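You operate a simulated robot arm through the tools that you are given. There is no shell and no other tool. Be economical: measure what you need, move in short steps, check, and stop when the job is done.

You run a simulated two-armed robot. Do the job below in one go: nothing can be reset, and whatever is moved stays where it is left.

JOB
Fetch the red lamp from the top of the grey crates and set it on the green roll. Open the lower table drawer, put the grey pad from there on the top of the steel table, then shut the drawer. Fetch the blue block from the top of the steel table and set it on top of the carton on the top of the steel table. Put the grey bottle on the place b. Pick up the green bottle with one hand, pass it to the other hand and put it on the front shelf by the white bike. Count the pedals on the top of the steel table, then put as many of the silver lamps from the top of the steel table on the rack of the white bike. Open the middle drawer of the left chest, fetch the blue carton that says "grips" from the top of the right bench and set it inside, then shut the drawer. Stack the brown carton labelled "pedals" from the top of the left bench on top of the brown carton labelled "pads". Any order will do. Set down upright: red lamp, grey bottle, green bottle, silver lamp, blue carton.

Only the result counts: the job must be done as asked and must still hold three seconds after the hand-in. Knocking over, shifting, dropping, spilling or breaking anything else fails it.

ROBOT AND FRAMES
Two 7-joint arms with two-finger parallel grippers on one trunk, on a base that drives. Base frame: it is fixed to the floor where the robot stands at the start and does not move with it; the origin is under the middle of the robot, x ahead of it, y to its left, z up; the surface under the hand at the start is at about z = 628. Lengths are in mm, angles in degrees, forces in N, time in s.
The left shoulder is at the start at [60, 189, 1053], the right one opposite. With the tool pointing down near the work surface each hand reaches from about 100 to 620 mm from the robot's upright axis, wherever it stands, measured 20 degrees to its own side. Places, roughly: blue block (9x6x4 cm) [3900, 3100, 900]; blue carton [-7750, 3250, 1000]; brown carton [-7750, -500, 1000]; carton [3500, 3500, 1000]; front shelf by the white bike (20x29 cm) [5340, 3800, 920]; green bottle (7x7x19 cm) [1700, 4800, 300]; green roll [1750, -1250, 1000]; grey bottle (7x7x19 cm) [1700, 4700, 300]; grey pad (10x7x6 cm) [3400, 3400, 200]; lower table drawer [3300, 3400, 200]; middle drawer of the left chest [-7600, -700, 500]; middle drawer of the left chest inside [-7700, -700, 400]; pedal (11x7x3 cm) [3300, 2800, 900]; place B (19x18 cm) [-1860, 6260, 880]; rack of the white bike (57x15 cm) [5400, 2380, 880]; red lamp (4x5x7 cm) [500, 100, 700]; silver lamp (4x5x7 cm) [3700, 2400, 900]; top of the steel table [3600, 2600, 800]. Payload 3.43 kg a hand.
The tool frame of a hand sits at the grasp point between the pads (the TCP): z along the fingers, y along the line on which they close. The tips reach 30 mm beyond it. Largest opening 94 mm; finger width 28, thickness 10; the body of the gripper, 50 by 96 mm, starts 55 mm behind the TCP.
Orientation is that of the tool frame in the base frame, as a unit quaternion [w, x, y, z]. With the fingers straight down and closing along the base's y, the tool's x points along the base's -x, its y along +y and its z along -z.

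CONTROLS
- The arms move only by the tool jog_arm. It takes "left_targets", "right_targets" or both (then of equal length, played together; a hand with none holds still); each is a list of rows, each a list of 7 numbers: the turn, a rotation vector about the tool's x, y, z in degrees, then the shift along the tool's x, y, z in mm, then the opening, from 0 (shut) to 1 (fully open). In form: [[wx, wy, wz, tx, ty, tz, hand], ...]. A call has 1 to 8 rows; each row is the pose to reach, as a shift and turn from the pose commanded when the call began, along the tool's axes at that moment. A row lasts 0.2 s, in which the tool goes at most 50 mm and 8.6 degrees; a call with a longer step from one row to the next is refused whole, and so is a gripper value outside its range. Where a pose cannot be reached the arm comes as near as it can. A force on the tool above 40 N (or 10 N above the force at the start of the call, whichever is more), or a blocked arm, ends the call early, and 0.2 s more pass. Each finger travels about 153 mm/s and halts on what it meets, pressing with about 36 N; the grip force reading is that of the motor and also rises with nothing between the fingers. The clock runs only during rows and for 0.2 s after the last one: add rows that repeat a pose to give the fingers time. It gives the time, the measured TCP pose, the force on the tool (base axes), the opening and the grip force at its end, in the units of the frame above (readings bear some noise), with the torque about the TCP (base axes, N m) and any sound that the robot's microphone picked up.
- Cameras (640 x 400 px; columns grow to the right, rows downward): "scene" is now at [6.6, 28.3, 1595.5]; the picture's right is [0.38, -0.93, 0.00], its down [-0.75, -0.31, -0.58] and it looks along [0.54, 0.22, -0.81] (base axes); focal length 253 px, centre (320, 200). "left" rides on the left gripper at [76, -14, -102] in its tool frame; the picture's right is [0.18, 0.98, 0.00], its down [-0.75, 0.14, -0.64] and it looks along [-0.63, 0.12, 0.77] (tool axes); focal length 243 px, centre (320, 200). "right" rides on the right gripper at [76, 14, -102] in its tool frame; the picture's right is [-0.18, 0.98, 0.00], its down [-0.75, -0.14, -0.64] and it looks along [-0.63, -0.12, 0.77] (tool axes); focal length 243 px, centre (320, 200). There is no depth. A picture from a camera that has moved, and an enlarged one, comes with that camera's place and axes in the base frame and with its lens.
- grab_frame(camera): a new picture of that camera. It takes no simulated time.
- move_column(by): slides the trunk up (or, below 0, down) by that many mm; the arms and the scene camera ride with it, the base frame stays. It gives what a move gives, with no picture.
- base_move(legs): drives the robot by 1 to 6 legs, each [ahead, left, turn to the left] in mm, mm and degrees, along the robot's own axes; the way and the turn of a leg run together, so that a leg with both is an arc; at most 1500 mm and 180 degrees a leg. The arms and the cameras ride along, it lands a little off, and it stops where it bumps. It gives what a move gives.
- turn_head(pan, tilt): turns the head with the scene camera to pan (to the left, within 86 degrees either way) and tilt (down, from -29 to 69), counted from straight ahead of the robot. It gives what a move gives.
- enlarge(camera, box): a new picture of the part [left, top, right, bottom] of that camera's present view, enlarged. It takes no simulated time.
- close_job(): hands the job in; it is judged then, once.

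Go step by step. Nothing tells you exact positions but the pictures and the camera data: compare them with the known pose of the tool, close in by small moves and look again before you grip or let go. The budget is 556 turns and 356 pictures, counting those below and the enlarged ones. Unless the task says otherwise, let go and move clear before handing in.

The tools are called after ">>>" as name(argument=value, ...) on one line, values as JSON. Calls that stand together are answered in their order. jog_arm: Moves the arms, as the interface text tells. Its arguments: {"type":"object","properties":{"left_targets":{"type":"array","items":{"type":"array","items":{"type":"number"}}},"right_targets":{"type":"array","items":{"type":"array","items":{"type":"number"}}}},"required":[]} The other tools are called the same way: move_column (by) slides the trunk up or down; base_move (legs) drives the base; turn_head (pan, tilt) turns the head that bears the scene camera; grab_frame (camera) takes a picture; enlarge (camera, box) takes an enlarged picture of a part of a camera's view; close_job () hands the job in.

At the start:

```text
clock: 0.0
left_ee_pos: [393.3, 231.9, 957.8]
left_tcp_rot: [-0.001, 0.0, 1.0, 0.0]
left_force: [-0.5, 0.2, -0.4]
left_torque: [0.0, -0.01, -0.01]
left_width: 94.2
left_gripper_force: 0.0
right_ee_pos: [340.6, -76.1, 882.7]
right_tcp_rot: [0.0, 0.0, 1.0, 0.0]
right_force: [0.6, 0.2, -0.7]
right_torque: [0.01, -0.02, 0.03]
right_width: 94.1
right_gripper_force: 0.0
trunk travel left (down, up): [-725.0, 265.0]
robot x, y, heading: [-0.0, 0.4, 0.1]
head pan, tilt: [22.1, 54.5]
```

scene: 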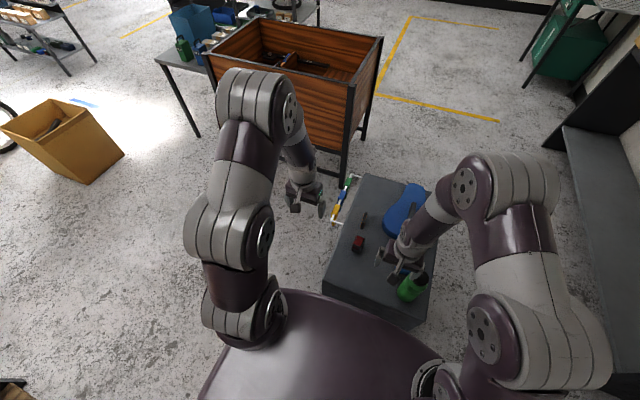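
right: 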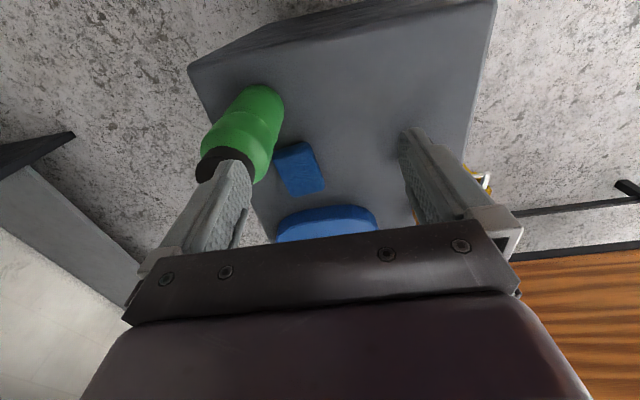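
left: 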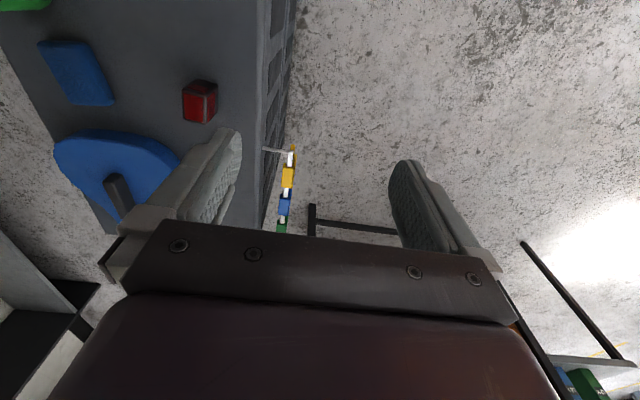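

I see the grey crates ahead with the red lamp, blue items and a green bottle on them. First I take closer looks.

>>> enlarge(camera="left", box=[0, 0, 320, 200])

>>> enlarge(camera="scene", box=[300, 160, 460, 330])

>>> turn_head(pan=-45, tilt=20)

>>> grab_frame(camera="scene")

>>> turn_head(pan=40, tilt=15)

>>> grab_frame(camera="scene")

```text
2.00 times, centred on (160, 100) of left
camera zoom: at [317.5, 217.4, 1060.2], right [-0.18, 0.98, 0.0], down [0.75, 0.14, 0.64], along [0.63, 0.12, -0.77], focal length 485 px, centre (640, 400)
```

zoom: 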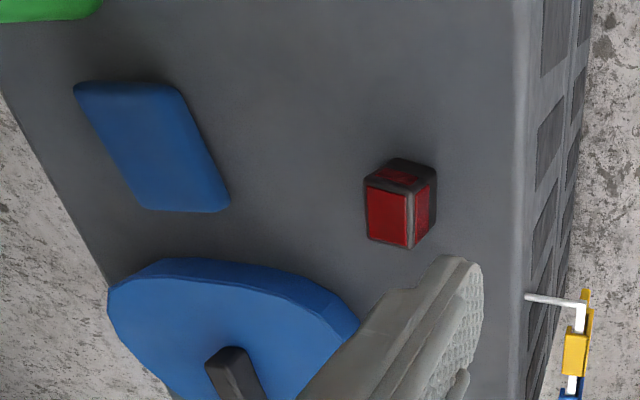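

```text
2.35 times, centred on (380, 245) of scene
camera zoom: at [6.6, 28.3, 1595.5], right [0.38, -0.93, 0.0], down [-0.75, -0.31, -0.58], along [0.54, 0.22, -0.81], focal length 596 px, centre (179, 94)
```

zoom: 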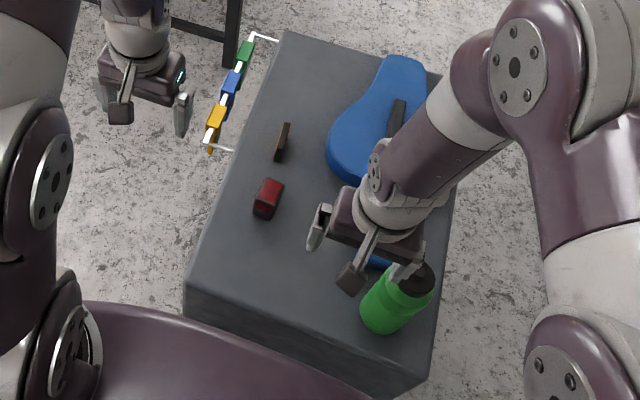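

```text
clock: 1.4
left_ee_pos: [394.5, 231.5, 957.6]
left_tcp_rot: [0.0, 0.001, 1.0, 0.0]
left_force: [0.3, -1.2, 0.1]
left_torque: [0.01, 0.0, 0.02]
left_width: 94.2
left_gripper_force: 0.0
right_ee_pos: [340.6, -75.5, 882.9]
right_tcp_rot: [-0.001, 0.0, 1.0, 0.0]
right_force: [-0.5, -0.1, -0.5]
right_torque: [0.01, 0.0, 0.02]
right_width: 94.3
right_gripper_force: 0.2
trunk travel left (down, up): [-725.0, 265.0]
robot x, y, heading: [-1.5, -0.4, -0.0]
head pan, tilt: [-45.0, 20.0]
```

```text
350 pictures are left
camera scene: at [5.3, -64.8, 1647.0], right [-0.71, -0.71, 0.0], down [-0.24, 0.24, -0.94], along [0.66, -0.66, -0.34], focal length 253 px, centre (320, 200)
```

scene: 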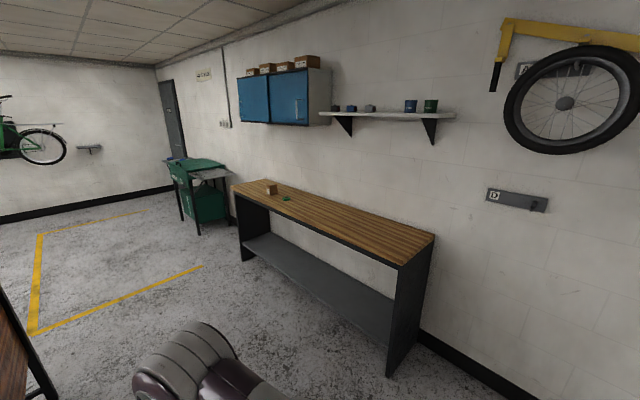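

```text
clock: 3.0
left_ee_pos: [393.5, 231.2, 957.6]
left_tcp_rot: [0.0, 0.001, 1.0, 0.0]
left_force: [0.3, 0.0, 0.0]
left_torque: [-0.04, 0.04, 0.02]
left_width: 94.0
left_gripper_force: 0.1
right_ee_pos: [340.2, -76.2, 882.8]
right_tcp_rot: [0.0, 0.0, 1.0, 0.0]
right_force: [-0.1, 0.7, 0.4]
right_torque: [0.0, 0.0, 0.03]
right_width: 94.0
right_gripper_force: 0.0
trunk travel left (down, up): [-725.0, 265.0]
robot x, y, heading: [1.7, -0.1, 0.2]
head pan, tilt: [40.0, 15.0]
```

```text
349 pictures are left
camera scene: at [11.0, 60.9, 1655.2], right [0.64, -0.77, 0.0], down [-0.2, -0.17, -0.97], along [0.74, 0.62, -0.26], focal length 253 px, centre (320, 200)
```

scene: 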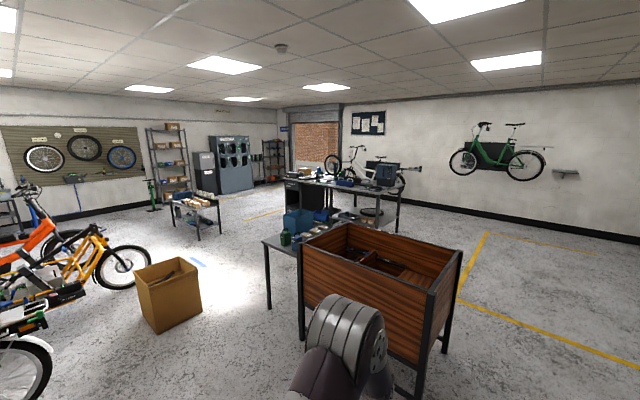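

The red lamp is near (478, 56) on the crates; I bring the left hand above it for a closer look.

>>> jog_arm(left_targets=[[0, 0, 0, -14, -30, 28, 1], [0, 0, 0, -28, -60, 56, 1], [0, 0, 0, -42, -90, 84, 1], [0, 0, 0, -56, -120, 110, 1], [0, 0, 0, -70, -150, 135, 1]])

>>> grab_frame(camera="left")

```text
clock: 4.2
left_ee_pos: [465.2, 80.2, 820.8]
left_tcp_rot: [0.0, 0.0, 1.0, 0.0]
left_force: [0.4, 0.5, -0.4]
left_torque: [0.01, 0.02, 0.03]
left_width: 93.9
left_gripper_force: 0.0
right_ee_pos: [340.9, -76.7, 883.2]
right_tcp_rot: [0.0, 0.0, 1.0, -0.001]
right_force: [0.5, 0.4, -1.0]
right_torque: [0.02, 0.03, 0.01]
right_width: 93.7
right_gripper_force: 0.0
trunk travel left (down, up): [-725.0, 265.0]
robot x, y, heading: [2.6, 2.2, -0.1]
head pan, tilt: [40.0, 15.0]
```

```text
348 pictures are left
camera left: at [390.1, 67.0, 923.7], right [-0.18, 0.98, 0.0], down [0.75, 0.14, 0.64], along [0.63, 0.12, -0.77], focal length 243 px, centre (320, 200)
```

left: 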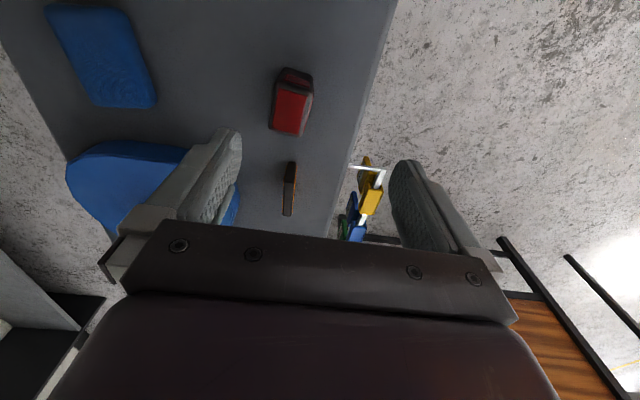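

>>> enlarge(camera="left", box=[220, 50, 380, 150])

```text
4.00 times, centred on (300, 100) of left
camera zoom: at [390.1, 67.0, 923.7], right [-0.18, 0.98, 0.0], down [0.75, 0.14, 0.64], along [0.63, 0.12, -0.77], focal length 970 px, centre (400, 600)
```

zoom: 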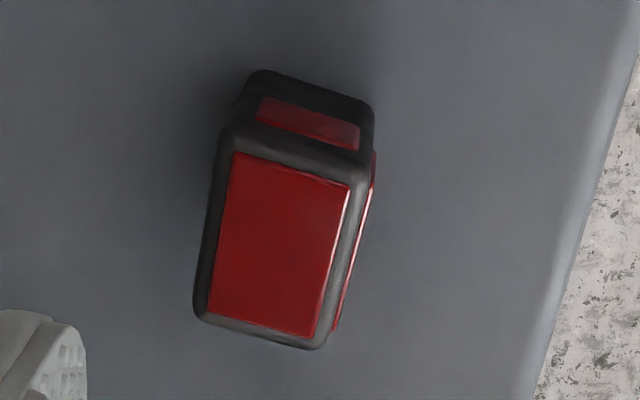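

The lamp stands upright (about 40x50 footprint, 70 tall) around (474, 54), yawed slightly. I align above it and descend.

>>> jog_arm(left_targets=[[0, 0, 5, -9, -27, 20, 1], [0, 0, 5, -9, -27, 65, 1]])

>>> grab_frame(camera="left")

```text
clock: 4.8
left_ee_pos: [475.1, 55.6, 756.7]
left_tcp_rot: [0.0, 0.043, 0.999, 0.0]
left_force: [-0.9, 0.5, 0.0]
left_torque: [0.0, -0.02, 0.01]
left_width: 94.0
left_gripper_force: 0.1
right_ee_pos: [341.5, -75.5, 882.1]
right_tcp_rot: [-0.001, 0.0, 1.0, 0.001]
right_force: [-0.8, 0.4, -0.2]
right_torque: [-0.04, 0.03, -0.01]
right_width: 94.2
right_gripper_force: 0.1
trunk travel left (down, up): [-725.0, 265.0]
robot x, y, heading: [-1.4, 1.6, 0.1]
head pan, tilt: [40.0, 15.0]
```

```text
346 pictures are left
camera left: at [397.6, 47.3, 859.8], right [-0.1, 1.0, 0.0], down [0.76, 0.08, 0.64], along [0.64, 0.06, -0.77], focal length 243 px, centre (320, 200)
```

left: 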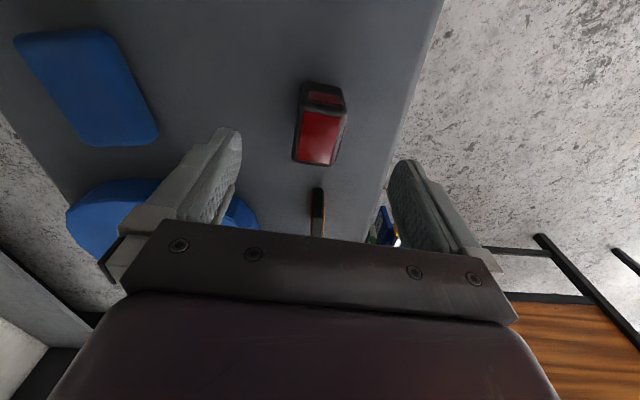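

>>> jog_arm(left_targets=[[0, 0, 0, 0, 0, 45, 1], [0, 0, 0, 0, 0, 86, 1], [0, 0, 0, 0, 0, 86, 0], [0, 0, 0, 0, 0, 86, 0], [0, 0, 0, 0, 0, 86, 0]])

>>> grab_frame(camera="left")

```text
clock: 6.0
left_ee_pos: [475.0, 53.4, 670.0]
left_tcp_rot: [0.0, 0.044, 0.999, 0.0]
left_force: [-0.6, -0.7, 0.4]
left_torque: [-0.01, 0.01, 0.01]
left_width: 39.8
left_gripper_force: 35.9
right_ee_pos: [341.0, -76.2, 883.6]
right_tcp_rot: [0.0, 0.0, 1.0, 0.001]
right_force: [-0.2, -0.2, 0.4]
right_torque: [0.0, -0.01, -0.03]
right_width: 94.0
right_gripper_force: 0.0
trunk travel left (down, up): [-725.0, 265.0]
robot x, y, heading: [0.5, 4.1, -0.2]
head pan, tilt: [40.0, 15.0]
```

```text
345 pictures are left
camera left: at [398.4, 46.8, 773.6], right [-0.1, 1.0, 0.0], down [0.76, 0.07, 0.64], along [0.64, 0.06, -0.77], focal length 243 px, centre (320, 200)
```

left: 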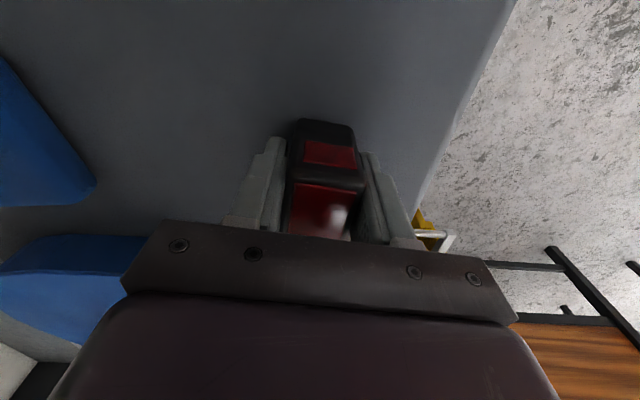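

Gripped. I lift it and tuck in.

>>> jog_arm(left_targets=[[0, 0, 0, 0, 0, -45, 0], [0, 0, 0, 0, 0, -90, 0], [0, 0, 0, 0, 0, -135, 0], [0, 0, 0, 0, 0, -180, 0], [0, 0, 0, 20, 30, -210, 0], [0, 0, 0, 50, 60, -230, 0], [0, 0, 0, 80, 90, -250, 0], [0, 0, 0, 100, 120, -280, 0]])

>>> turn_head(pan=-60, tilt=40)

>>> grab_frame(camera="scene")

>>> grab_frame(camera="left")

```text
clock: 7.8
left_ee_pos: [383.9, 184.7, 951.9]
left_tcp_rot: [0.0, 0.044, 0.999, 0.001]
left_force: [-0.2, 0.7, -0.5]
left_torque: [-0.01, -0.01, -0.02]
left_width: 40.0
left_gripper_force: 36.2
right_ee_pos: [340.3, -77.1, 883.4]
right_tcp_rot: [0.001, 0.0, 1.0, 0.001]
right_force: [-1.0, -0.9, -0.6]
right_torque: [0.0, -0.01, 0.02]
right_width: 94.0
right_gripper_force: 0.2
trunk travel left (down, up): [-725.0, 265.0]
robot x, y, heading: [3.4, 3.5, 0.0]
head pan, tilt: [40.0, 15.0]
```

```text
clock: 9.5
left_ee_pos: [385.3, 183.8, 952.7]
left_tcp_rot: [-0.001, 0.043, 0.999, 0.001]
left_force: [0.0, 0.0, -1.6]
left_torque: [0.0, -0.02, 0.0]
left_width: 39.8
left_gripper_force: 36.2
right_ee_pos: [341.1, -76.5, 883.1]
right_tcp_rot: [0.0, 0.0, 1.0, 0.001]
right_force: [1.1, -0.8, -0.4]
right_torque: [-0.01, -0.03, 0.03]
right_width: 94.1
right_gripper_force: 0.0
trunk travel left (down, up): [-725.0, 265.0]
robot x, y, heading: [0.6, -1.0, 0.3]
head pan, tilt: [-60.0, 40.0]
```

```text
344 pictures are left
camera scene: at [-17.9, -72.6, 1615.6], right [-0.87, -0.5, 0.0], down [-0.32, 0.56, -0.77], along [0.38, -0.66, -0.64], focal length 253 px, centre (320, 200)
```

scene: 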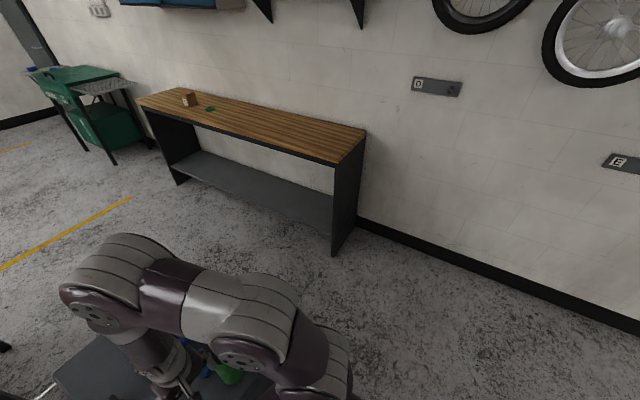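

```text
343 pictures are left
camera left: at [308.7, 175.9, 1054.5], right [-0.1, 1.0, 0.0], down [0.76, 0.07, 0.64], along [0.64, 0.06, -0.77], focal length 243 px, centre (320, 200)
```

left: 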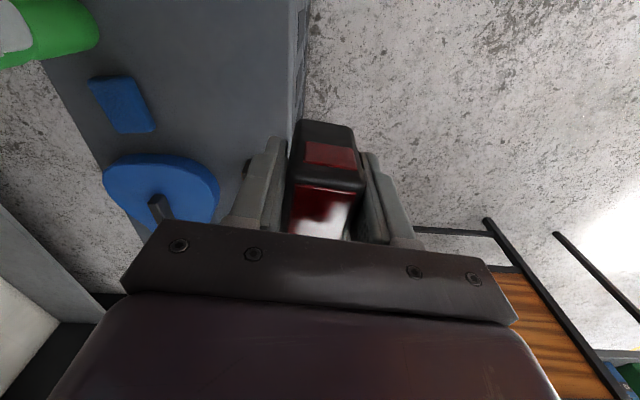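

I estimate the bench top at z≈900 with the green roll near (1680, -1320). I raise the trunk, then drive over there facing the bench.

>>> move_column(by=160)

>>> base_move(legs=[[-200, 0, 0], [0, 0, -90], [640, 0, 0], [0, 1400, 0]])

>>> turn_head(pan=15, tilt=45)

>>> grab_frame(camera="scene")

```text
clock: 11.4
left_ee_pos: [385.5, 183.7, 1111.7]
left_tcp_rot: [0.0, 0.043, 0.999, 0.0]
left_force: [0.5, 0.4, -1.4]
left_torque: [0.01, 0.0, -0.02]
left_width: 39.7
left_gripper_force: 35.7
right_ee_pos: [341.0, -75.9, 1043.1]
right_tcp_rot: [0.0, 0.0, 1.0, -0.001]
right_force: [-0.9, -0.9, -0.2]
right_torque: [0.01, 0.02, 0.04]
right_width: 94.1
right_gripper_force: 0.0
trunk travel left (down, up): [-885.0, 105.0]
robot x, y, heading: [0.6, -1.9, -0.2]
head pan, tilt: [-60.0, 40.0]
```

```text
clock: 26.6
left_ee_pos: [1311.2, -1096.0, 1111.5]
left_tcp_rot: [0.0, 0.751, 0.66, 0.0]
left_force: [0.4, 0.5, -0.1]
left_torque: [0.01, -0.03, 0.01]
left_width: 39.9
left_gripper_force: 35.6
right_ee_pos: [1052.9, -1041.5, 1042.5]
right_tcp_rot: [0.0, 0.721, 0.693, 0.0]
right_force: [0.1, -0.1, 0.0]
right_torque: [0.0, -0.01, 0.0]
right_width: 94.3
right_gripper_force: 0.1
trunk travel left (down, up): [-885.0, 105.0]
robot x, y, heading: [1141.7, -700.7, -92.2]
head pan, tilt: [-60.0, 40.0]
```

```text
clock: 28.0
left_ee_pos: [1311.9, -1095.6, 1111.0]
left_tcp_rot: [0.001, 0.751, 0.66, 0.001]
left_force: [0.1, -0.7, -0.4]
left_torque: [0.0, 0.01, 0.01]
left_width: 39.6
left_gripper_force: 36.0
right_ee_pos: [1054.5, -1041.7, 1043.4]
right_tcp_rot: [0.0, 0.721, 0.693, 0.001]
right_force: [0.3, -0.5, 0.0]
right_torque: [0.01, -0.01, -0.01]
right_width: 94.1
right_gripper_force: 0.1
trunk travel left (down, up): [-885.0, 105.0]
robot x, y, heading: [1143.1, -703.9, -92.1]
head pan, tilt: [15.0, 45.0]
```

```text
342 pictures are left
camera scene: at [1162.8, -722.4, 1768.3], right [-0.98, -0.22, 0.0], down [-0.16, 0.69, -0.71], along [0.16, -0.69, -0.71], focal length 253 px, centre (320, 200)
```

scene: 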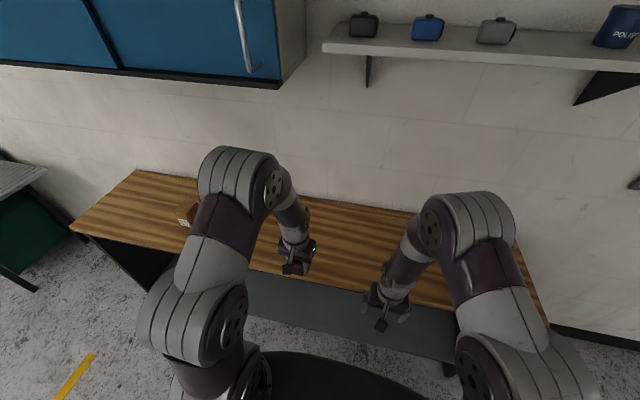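

>>> base_move(legs=[[0, 0, 2], [0, 390, 0]])

>>> grab_frame(camera="left")

>>> turn_head(pan=0, tilt=60)

>>> grab_frame(camera="scene")

```text
clock: 30.9
left_ee_pos: [1720.9, -1087.8, 1110.8]
left_tcp_rot: [0.0, 0.737, 0.676, 0.0]
left_force: [-0.3, 0.5, -0.5]
left_torque: [-0.02, -0.03, 0.01]
left_width: 39.6
left_gripper_force: 35.8
right_ee_pos: [1461.4, -1044.7, 1043.2]
right_tcp_rot: [-0.001, 0.706, 0.708, 0.0]
right_force: [-0.2, -0.3, -1.0]
right_torque: [0.04, 0.0, 0.0]
right_width: 93.9
right_gripper_force: 0.1
trunk travel left (down, up): [-885.0, 105.0]
robot x, y, heading: [1535.7, -704.1, -90.0]
head pan, tilt: [15.0, 45.0]
```

```text
341 pictures are left
camera left: at [1713.4, -1011.7, 1214.8], right [0.99, 0.1, 0.0], down [0.08, -0.76, 0.64], along [0.06, -0.64, -0.77], focal length 243 px, centre (320, 200)
```

left: 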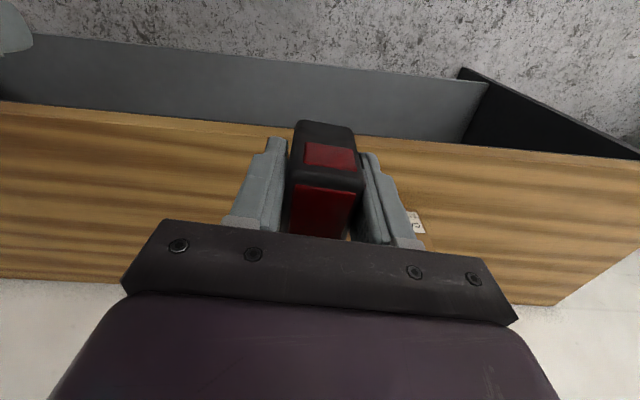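

```text
clock: 31.7
left_ee_pos: [1722.0, -1087.7, 1110.9]
left_tcp_rot: [0.0, 0.737, 0.676, 0.0]
left_force: [-0.1, 0.4, -1.9]
left_torque: [0.0, 0.0, 0.0]
left_width: 39.7
left_gripper_force: 36.1
right_ee_pos: [1462.2, -1045.7, 1043.7]
right_tcp_rot: [0.0, 0.707, 0.708, 0.0]
right_force: [-0.6, -0.6, 0.8]
right_torque: [0.0, -0.01, -0.03]
right_width: 94.0
right_gripper_force: 0.0
trunk travel left (down, up): [-885.0, 105.0]
robot x, y, heading: [1539.5, -710.0, -90.0]
head pan, tilt: [0.0, 60.0]
```

```text
340 pictures are left
camera scene: at [1537.6, -710.1, 1748.9], right [-1.0, 0.0, 0.0], down [0.0, 0.87, -0.5], along [0.0, -0.5, -0.87], focal length 253 px, centre (320, 200)
```

scene: 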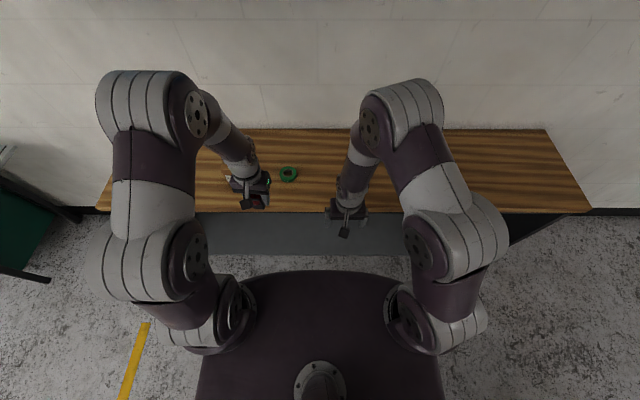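

>>> enlarge(camera="scene", box=[208, 125, 368, 225])

```text
4.00 times, centred on (288, 175) of scene
camera zoom: at [1537.6, -710.1, 1748.9], right [-1.0, 0.0, 0.0], down [0.0, 0.87, -0.5], along [0.0, -0.5, -0.87], focal length 1013 px, centre (448, 300)
```

zoom: 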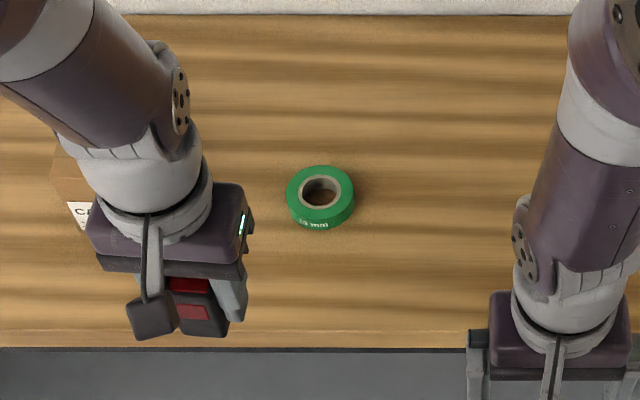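

>>> enlarge(camera="right", box=[320, 0, 640, 240])

```text
1.67 times, centred on (480, 120) of right
camera zoom: at [1476.4, -967.9, 1146.7], right [0.98, -0.18, 0.0], down [-0.14, -0.75, 0.64], along [-0.12, -0.63, -0.77], focal length 404 px, centre (53, 333)
```

zoom: 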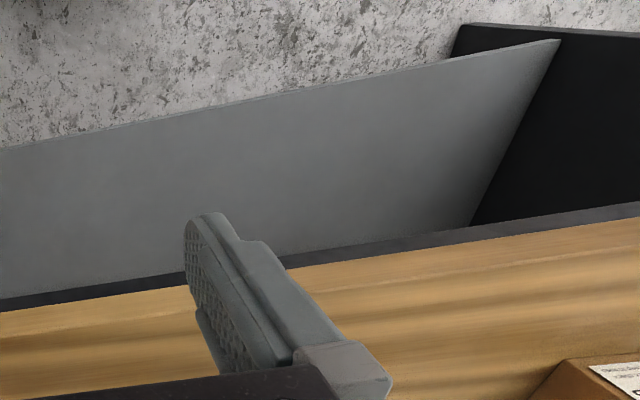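

>>> base_move(legs=[[100, 0, 0]])

>>> jog_arm(left_targets=[[0, 0, 0, -35, -11, 0, 0], [0, 0, 0, -70, -22, 0, 0], [0, 0, 0, -105, -33, 0, 0], [0, 0, 0, -134, -43, 0, 0]])

>>> grab_frame(camera="left")

>>> grab_frame(camera="scene")

```text
clock: 32.8
left_ee_pos: [1722.3, -1186.8, 1112.7]
left_tcp_rot: [0.0, 0.736, 0.677, 0.0]
left_force: [-0.2, 0.6, -0.8]
left_torque: [0.0, -0.01, 0.01]
left_width: 39.8
left_gripper_force: 36.5
right_ee_pos: [1462.9, -1143.1, 1044.1]
right_tcp_rot: [0.0, 0.707, 0.707, 0.0]
right_force: [0.9, -0.4, -0.4]
right_torque: [0.0, -0.02, 0.01]
right_width: 94.3
right_gripper_force: 0.1
trunk travel left (down, up): [-885.0, 105.0]
robot x, y, heading: [1541.1, -803.4, -89.9]
head pan, tilt: [0.0, 60.0]
```

```text
clock: 33.8
left_ee_pos: [1667.5, -1319.1, 1112.2]
left_tcp_rot: [0.0, 0.736, 0.677, 0.001]
left_force: [-0.8, 1.0, -0.3]
left_torque: [-0.05, -0.01, 0.01]
left_width: 39.7
left_gripper_force: 35.9
right_ee_pos: [1461.9, -1143.7, 1041.8]
right_tcp_rot: [0.0, 0.706, 0.708, -0.001]
right_force: [-0.4, 0.2, -0.4]
right_torque: [0.02, 0.05, 0.01]
right_width: 93.9
right_gripper_force: 0.1
trunk travel left (down, up): [-885.0, 105.0]
robot x, y, heading: [1536.4, -800.8, -89.7]
head pan, tilt: [0.0, 60.0]
```

```text
337 pictures are left
camera left: at [1659.9, -1241.7, 1215.6], right [0.99, 0.1, 0.0], down [0.08, -0.76, 0.64], along [0.07, -0.64, -0.77], focal length 243 px, centre (320, 200)
```

left: 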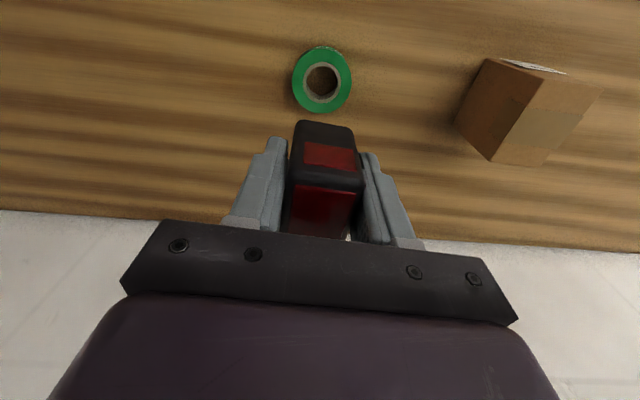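

```text
336 pictures are left
camera scene: at [1536.2, -809.5, 1748.9], right [-1.0, 0.0, 0.0], down [0.0, 0.87, -0.5], along [0.0, -0.5, -0.87], focal length 253 px, centre (320, 200)
```

scene: 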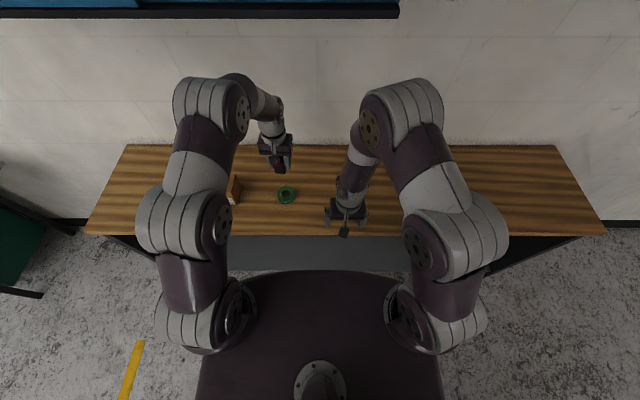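

>>> jog_arm(left_targets=[[0, 0, 0, 0, 3, 45, 0], [0, 0, 0, 0, 3, 90, 0], [0, 0, 0, 0, 3, 120, 0]])

>>> enlarge(camera="left", box=[220, 50, 420, 200])

>>> enlarge(camera="scene", box=[240, 140, 340, 220])

```text
clock: 34.6
left_ee_pos: [1672.0, -1318.1, 991.3]
left_tcp_rot: [-0.001, 0.736, 0.677, 0.0]
left_force: [0.3, -0.2, -0.2]
left_torque: [-0.02, 0.01, -0.01]
left_width: 39.5
left_gripper_force: 35.8
right_ee_pos: [1463.3, -1145.0, 1043.9]
right_tcp_rot: [0.0, 0.706, 0.709, 0.0]
right_force: [0.1, -0.4, 0.2]
right_torque: [-0.01, -0.01, 0.03]
right_width: 93.9
right_gripper_force: 0.1
trunk travel left (down, up): [-885.0, 105.0]
robot x, y, heading: [1540.2, -804.2, -90.0]
head pan, tilt: [0.0, 60.0]
```

```text
2.67 times, centred on (320, 125) of left
camera zoom: at [1665.5, -1241.3, 1093.5], right [0.99, 0.1, 0.0], down [0.08, -0.76, 0.64], along [0.06, -0.64, -0.77], focal length 647 px, centre (320, 400)
```

zoom: 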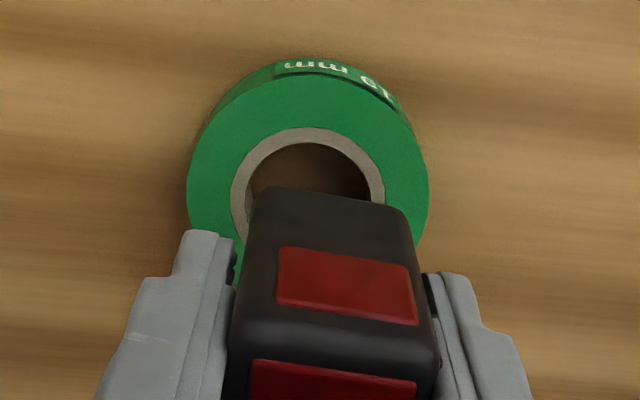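

```text
5.00 times, centred on (290, 180) of scene
camera zoom: at [1537.1, -809.1, 1748.9], right [-1.0, 0.0, 0.0], down [0.0, 0.87, -0.5], along [0.0, -0.5, -0.87], focal length 1266 px, centre (470, 300)
```

zoom: 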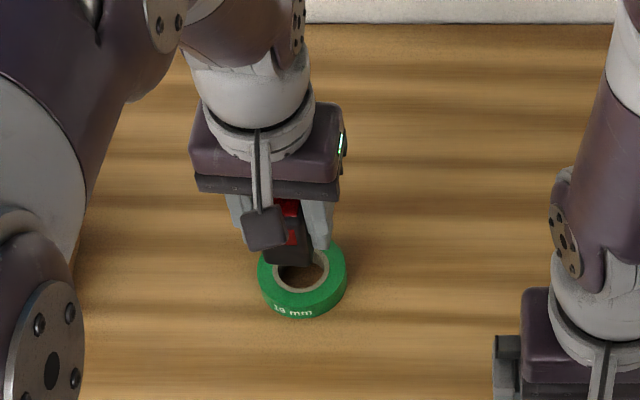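

The roll sits under the lamp, slightly to the left of centre. I descend gently until contact.

>>> jog_arm(left_targets=[[0, 0, 0, 0, -3, 8, 0], [0, 0, 0, 0, -3, 16, 0], [0, 0, 0, 0, -3, 24, 0]])

>>> enlarge(camera="scene", box=[240, 140, 340, 220])

```text
clock: 35.4
left_ee_pos: [1668.9, -1317.8, 966.8]
left_tcp_rot: [0.0, 0.736, 0.677, -0.001]
left_force: [0.6, 0.0, -1.2]
left_torque: [0.03, 0.02, 0.0]
left_width: 39.8
left_gripper_force: 36.6
right_ee_pos: [1463.2, -1144.4, 1044.2]
right_tcp_rot: [0.0, 0.706, 0.708, 0.0]
right_force: [-0.7, 0.2, -0.3]
right_torque: [0.02, 0.01, -0.01]
right_width: 94.1
right_gripper_force: 0.0
trunk travel left (down, up): [-885.0, 105.0]
robot x, y, heading: [1534.1, -801.6, -89.8]
head pan, tilt: [0.0, 60.0]
```

```text
5.00 times, centred on (290, 180) of scene
camera zoom: at [1536.9, -809.3, 1748.9], right [-1.0, 0.0, 0.0], down [0.0, 0.87, -0.5], along [0.0, -0.5, -0.87], focal length 1266 px, centre (470, 300)
```

zoom: 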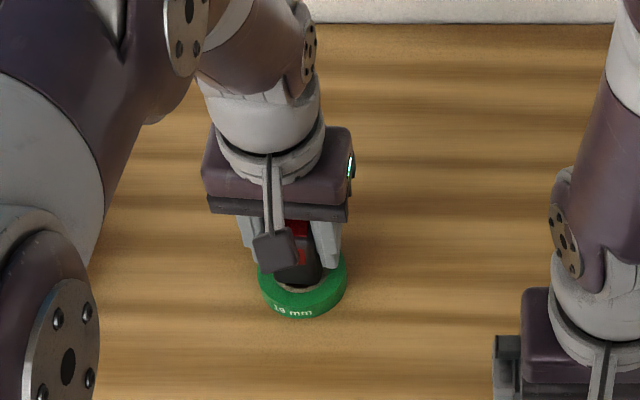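

>>> jog_arm(left_targets=[[0, 0, 0, 0, 0, 3, 0], [0, 0, 0, 0, 0, 6, 0], [0, 0, 0, 0, 0, 9, 0], [0, 0, 0, 0, 0, 12, 0]])

```text
clock: 36.4
left_ee_pos: [1669.3, -1316.3, 957.4]
left_tcp_rot: [0.003, 0.736, 0.677, -0.002]
left_force: [3.3, -1.0, 26.1]
left_torque: [-0.02, -0.02, -0.01]
left_width: 40.5
left_gripper_force: 36.2
right_ee_pos: [1461.6, -1142.5, 1043.6]
right_tcp_rot: [0.001, 0.706, 0.708, 0.0]
right_force: [-1.2, 0.5, 0.3]
right_torque: [-0.01, 0.01, 0.0]
right_width: 94.1
right_gripper_force: 0.0
trunk travel left (down, up): [-885.0, 105.0]
robot x, y, heading: [1538.2, -803.7, -89.7]
head pan, tilt: [0.0, 60.0]
```

>>> jog_arm(left_targets=[[0, 0, 0, 0, 0, -2, 0], [0, 0, 0, 0, 0, -2, 0.15], [0, 0, 0, 0, 0, -2, 0.45], [0, 0, 0, 0, 0, -2, 0.75], [0, 0, 0, 0, 0, -2, 1]])

>>> jog_arm(left_targets=[[0, 0, 0, 0, 0, -40, 1], [0, 0, 0, 0, 0, -80, 1], [0, 0, 0, 0, 0, -120, 1], [0, 0, 0, 0, 0, -150, 1]])

>>> grab_frame(camera="left")

>>> enlarge(camera="scene", box=[240, 140, 340, 220])

```text
clock: 37.6
left_ee_pos: [1669.0, -1316.0, 956.9]
left_tcp_rot: [-0.001, 0.736, 0.677, 0.001]
left_force: [-0.2, -0.1, 0.8]
left_torque: [-0.01, -0.01, -0.01]
left_width: 93.8
left_gripper_force: 0.1
right_ee_pos: [1463.3, -1143.2, 1042.7]
right_tcp_rot: [0.0, 0.706, 0.708, 0.0]
right_force: [0.6, 1.1, -0.1]
right_torque: [0.0, -0.01, 0.02]
right_width: 94.0
right_gripper_force: 0.0
trunk travel left (down, up): [-885.0, 105.0]
robot x, y, heading: [1535.7, -802.6, -89.8]
head pan, tilt: [0.0, 60.0]
```

```text
clock: 38.6
left_ee_pos: [1666.5, -1316.1, 1108.0]
left_tcp_rot: [0.0, 0.736, 0.677, 0.001]
left_force: [-0.4, 0.4, 0.3]
left_torque: [-0.02, 0.04, -0.02]
left_width: 93.9
left_gripper_force: 0.1
right_ee_pos: [1462.7, -1143.8, 1043.5]
right_tcp_rot: [0.0, 0.706, 0.708, 0.0]
right_force: [0.5, -0.5, 0.5]
right_torque: [-0.04, 0.01, 0.01]
right_width: 94.1
right_gripper_force: 0.0
trunk travel left (down, up): [-885.0, 105.0]
robot x, y, heading: [1540.0, -804.5, -89.7]
head pan, tilt: [0.0, 60.0]
```

```text
332 pictures are left
camera left: at [1659.2, -1238.4, 1210.3], right [0.99, 0.1, 0.0], down [0.08, -0.76, 0.64], along [0.06, -0.64, -0.77], focal length 243 px, centre (320, 200)
```

left: 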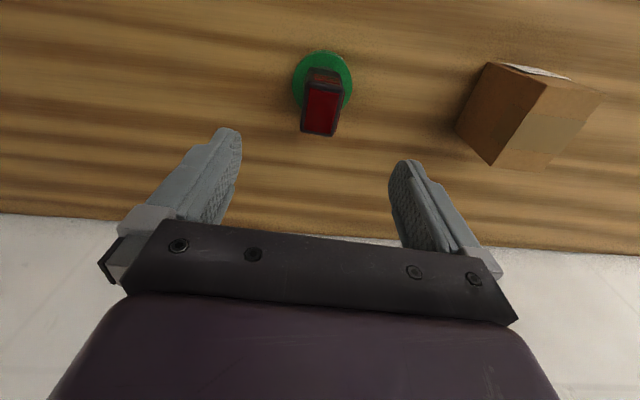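

```text
5.00 times, centred on (290, 180) of scene
camera zoom: at [1536.6, -807.8, 1748.8], right [-1.0, 0.0, 0.0], down [0.0, 0.87, -0.5], along [0.0, -0.5, -0.87], focal length 1266 px, centre (470, 300)
```

zoom: 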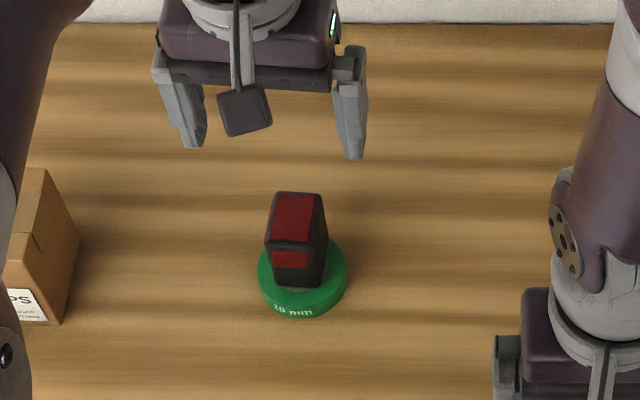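

The red lamp is standing on the roll. Now I retract, back off and look toward the steel table.

>>> jog_arm(left_targets=[[0, 0, -2, 45, 10, 0, 1], [0, 0, -5, 90, 20, 0, 1], [0, 0, -5, 134, 40, 0, 1]])

>>> base_move(legs=[[-250, 0, 0], [0, 0, 135]])

>>> turn_head(pan=0, tilt=25)

>>> grab_frame(camera="scene")

```text
clock: 39.4
left_ee_pos: [1721.6, -1186.8, 1108.5]
left_tcp_rot: [0.001, 0.706, 0.708, 0.0]
left_force: [-0.1, 0.1, 0.1]
left_torque: [-0.04, 0.01, 0.02]
left_width: 93.8
left_gripper_force: 0.0
right_ee_pos: [1463.2, -1144.5, 1044.0]
right_tcp_rot: [0.0, 0.706, 0.709, -0.001]
right_force: [-0.1, 0.6, 0.0]
right_torque: [0.03, 0.03, 0.01]
right_width: 93.7
right_gripper_force: 0.0
trunk travel left (down, up): [-885.0, 105.0]
robot x, y, heading: [1537.5, -798.7, -89.9]
head pan, tilt: [0.0, 60.0]
```

```text
clock: 46.9
left_ee_pos: [1674.9, -149.8, 1107.1]
left_tcp_rot: [0.0, -0.39, 0.921, 0.0]
left_force: [0.9, 0.1, -0.4]
left_torque: [-0.03, 0.01, -0.01]
left_width: 94.0
left_gripper_force: 0.1
right_ee_pos: [1829.1, -360.5, 1042.8]
right_tcp_rot: [0.0, -0.391, 0.92, 0.0]
right_force: [0.3, 0.6, -1.5]
right_torque: [-0.02, -0.04, -0.02]
right_width: 94.1
right_gripper_force: 0.1
trunk travel left (down, up): [-885.0, 105.0]
robot x, y, heading: [1540.2, -552.9, 46.1]
head pan, tilt: [0.0, 60.0]
```

```text
clock: 47.9
left_ee_pos: [1674.0, -150.0, 1107.0]
left_tcp_rot: [-0.001, -0.391, 0.92, 0.001]
left_force: [0.1, -0.5, -0.5]
left_torque: [0.01, 0.0, -0.06]
left_width: 94.0
left_gripper_force: 0.1
right_ee_pos: [1829.0, -360.1, 1042.1]
right_tcp_rot: [0.0, -0.39, 0.921, 0.0]
right_force: [0.0, 0.0, 0.3]
right_torque: [-0.02, -0.02, -0.02]
right_width: 94.0
right_gripper_force: 0.1
trunk travel left (down, up): [-885.0, 105.0]
robot x, y, heading: [1535.2, -549.9, 46.0]
head pan, tilt: [0.0, 25.0]
```

```text
330 pictures are left
camera scene: at [1559.2, -528.2, 1798.8], right [0.72, -0.69, 0.0], down [-0.29, -0.3, -0.91], along [0.63, 0.65, -0.42], focal length 253 px, centre (320, 200)
```

scene: 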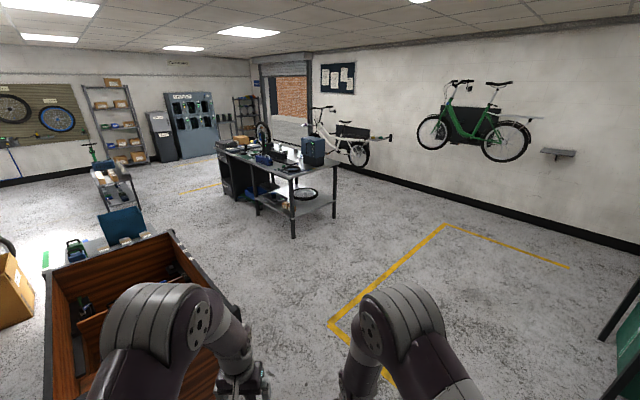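

>>> base_move(legs=[[1450, 0, 0], [0, 0, 44]])

>>> grab_frame(camera="scene")

```text
clock: 57.0
left_ee_pos: [2320.5, 848.0, 1107.9]
left_tcp_rot: [0.0, 0.717, -0.697, 0.0]
left_force: [-1.0, 0.3, -0.3]
left_torque: [-0.04, 0.0, -0.01]
left_width: 94.1
left_gripper_force: 0.1
right_ee_pos: [2577.9, 812.0, 1043.1]
right_tcp_rot: [0.0, 0.718, -0.696, 0.0]
right_force: [-0.5, 0.7, -0.3]
right_torque: [-0.01, -0.02, 0.01]
right_width: 93.8
right_gripper_force: 0.0
trunk travel left (down, up): [-885.0, 105.0]
robot x, y, heading: [2511.4, 469.3, 91.5]
head pan, tilt: [0.0, 25.0]
```

```text
329 pictures are left
camera scene: at [2509.5, 502.5, 1798.9], right [1.0, 0.03, 0.0], down [0.01, -0.42, -0.91], along [-0.03, 0.91, -0.42], focal length 253 px, centre (320, 200)
```

scene: 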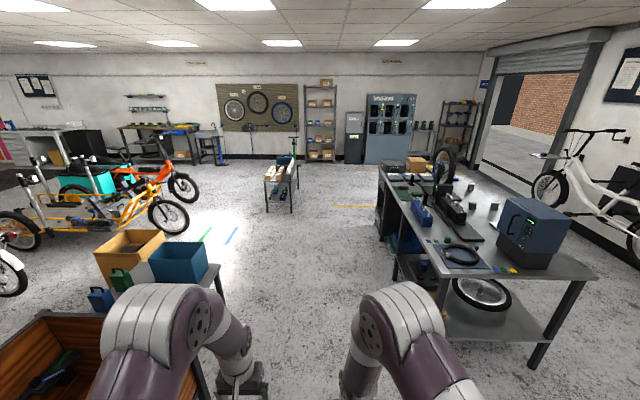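

>>> base_move(legs=[[0, 0, -2], [1500, 0, 0], [250, 0, 0], [0, 0, -90]])

>>> turn_head(pan=0, tilt=40)

>>> grab_frame(camera="scene")

>>> turn_head(pan=50, tilt=40)

>>> grab_frame(camera="scene")

```text
clock: 70.0
left_ee_pos: [2921.4, 2395.4, 1107.9]
left_tcp_rot: [0.0, 0.014, 1.0, 0.0]
left_force: [-0.5, 0.2, 0.1]
left_torque: [-0.01, 0.03, -0.01]
left_width: 93.8
left_gripper_force: 0.1
right_ee_pos: [2872.0, 2140.2, 1042.7]
right_tcp_rot: [0.0, 0.013, 1.0, 0.0]
right_force: [-0.5, 0.6, -0.8]
right_torque: [0.01, 0.03, 0.01]
right_width: 93.9
right_gripper_force: 0.0
trunk travel left (down, up): [-885.0, 105.0]
robot x, y, heading: [2530.7, 2224.3, -1.6]
head pan, tilt: [0.0, 25.0]
```

```text
clock: 70.8
left_ee_pos: [2921.7, 2396.1, 1107.6]
left_tcp_rot: [0.0, 0.013, 1.0, 0.0]
left_force: [0.8, -0.6, 0.5]
left_torque: [-0.02, -0.01, -0.03]
left_width: 93.8
left_gripper_force: 0.1
right_ee_pos: [2871.0, 2140.7, 1042.8]
right_tcp_rot: [0.0, 0.013, 1.0, 0.0]
right_force: [0.9, -0.7, -0.6]
right_torque: [-0.01, 0.01, 0.0]
right_width: 93.9
right_gripper_force: 0.0
trunk travel left (down, up): [-885.0, 105.0]
robot x, y, heading: [2530.5, 2222.0, -1.3]
head pan, tilt: [0.0, 40.0]
```

```text
328 pictures are left
camera scene: at [2556.8, 2225.0, 1775.7], right [-0.03, -1.0, 0.0], down [-0.64, 0.02, -0.77], along [0.77, -0.02, -0.64], focal length 253 px, centre (320, 200)
```

scene: 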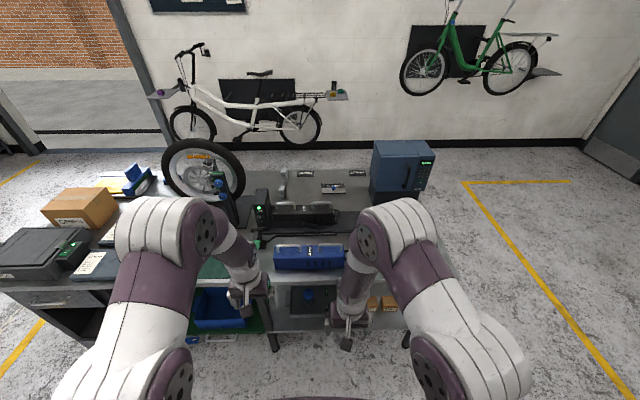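

```text
clock: 72.0
left_ee_pos: [2921.8, 2395.0, 1109.1]
left_tcp_rot: [-0.001, 0.013, 1.0, 0.0]
left_force: [-0.5, 0.2, -0.2]
left_torque: [-0.03, 0.0, 0.02]
left_width: 94.0
left_gripper_force: 0.2
right_ee_pos: [2870.5, 2139.5, 1042.8]
right_tcp_rot: [0.0, 0.013, 1.0, 0.0]
right_force: [0.9, 0.1, -0.2]
right_torque: [0.0, -0.03, 0.02]
right_width: 93.8
right_gripper_force: 0.0
trunk travel left (down, up): [-885.0, 105.0]
robot x, y, heading: [2535.1, 2226.9, -1.6]
head pan, tilt: [50.0, 40.0]
```

```text
327 pictures are left
camera scene: at [2528.1, 2290.9, 1775.6], right [0.75, -0.66, 0.0], down [-0.43, -0.48, -0.77], along [0.51, 0.57, -0.64], focal length 253 px, centre (320, 200)
```

scene: 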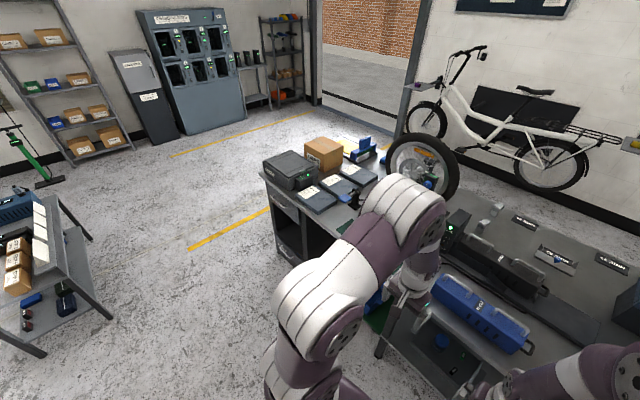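

>>> enlarge(camera="scene", box=[240, 100, 440, 225])

>>> enlarge(camera="scene", box=[440, 180, 640, 305])

>>> turn_head(pan=0, tilt=40)

>>> enlarge(camera="scene", box=[230, 120, 430, 245])

>>> enlarge(camera="scene", box=[140, 30, 380, 180])

```text
3.20 times, centred on (340, 162) of scene
camera zoom: at [2528.1, 2290.9, 1775.6], right [0.75, -0.66, 0.0], down [-0.43, -0.48, -0.77], along [0.51, 0.57, -0.64], focal length 810 px, centre (256, 320)
```

zoom: 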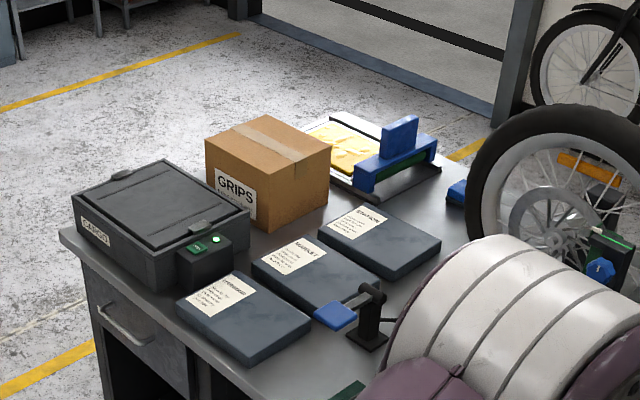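

```text
3.20 times, centred on (540, 242) of scene
camera zoom: at [2528.1, 2290.9, 1775.6], right [0.75, -0.66, 0.0], down [-0.43, -0.48, -0.77], along [0.51, 0.57, -0.64], focal length 810 px, centre (-384, 64)
```

zoom: 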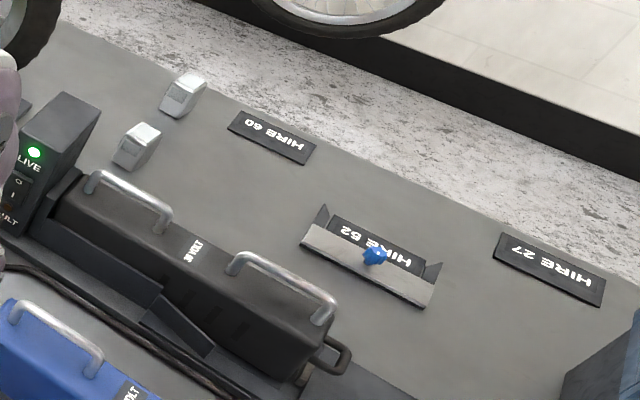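

```text
clock: 73.2
left_ee_pos: [2922.7, 2396.5, 1108.5]
left_tcp_rot: [0.001, 0.013, 1.0, 0.0]
left_force: [0.6, -0.7, -0.5]
left_torque: [-0.02, 0.02, 0.01]
left_width: 94.0
left_gripper_force: 0.0
right_ee_pos: [2871.7, 2139.3, 1042.1]
right_tcp_rot: [0.0, 0.013, 1.0, 0.0]
right_force: [-0.5, 0.2, -0.3]
right_torque: [0.0, -0.01, 0.0]
right_width: 94.1
right_gripper_force: 0.1
trunk travel left (down, up): [-885.0, 105.0]
robot x, y, heading: [2532.0, 2228.3, -1.3]
head pan, tilt: [0.0, 40.0]
```

```text
3.20 times, centred on (330, 182) of scene
camera zoom: at [2556.8, 2225.2, 1775.6], right [-0.02, -1.0, 0.0], down [-0.64, 0.02, -0.77], along [0.77, -0.02, -0.64], focal length 810 px, centre (288, 256)
```

zoom: 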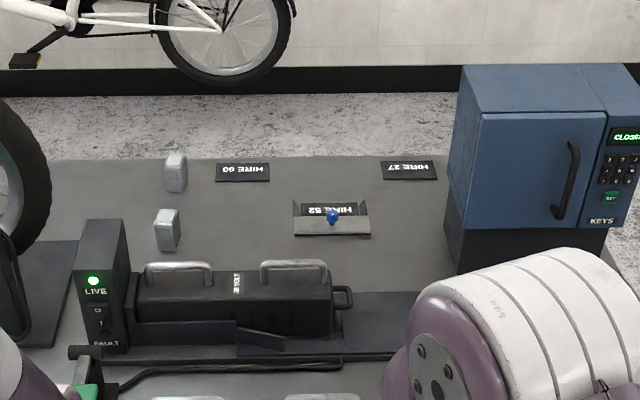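

```text
2.67 times, centred on (260, 105) of scene
camera zoom: at [2556.8, 2225.2, 1775.6], right [-0.02, -1.0, 0.0], down [-0.64, 0.02, -0.77], along [0.77, -0.02, -0.64], focal length 675 px, centre (480, 453)
```

zoom: 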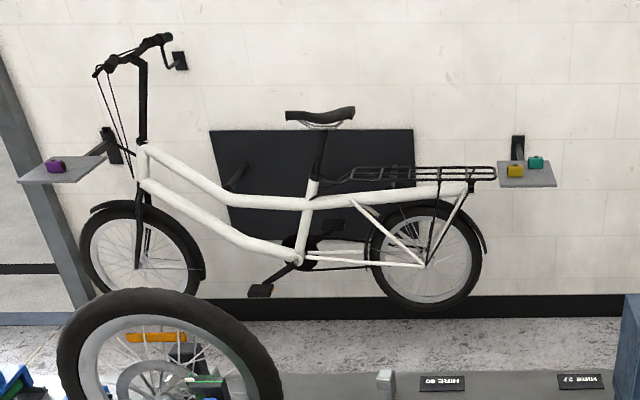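

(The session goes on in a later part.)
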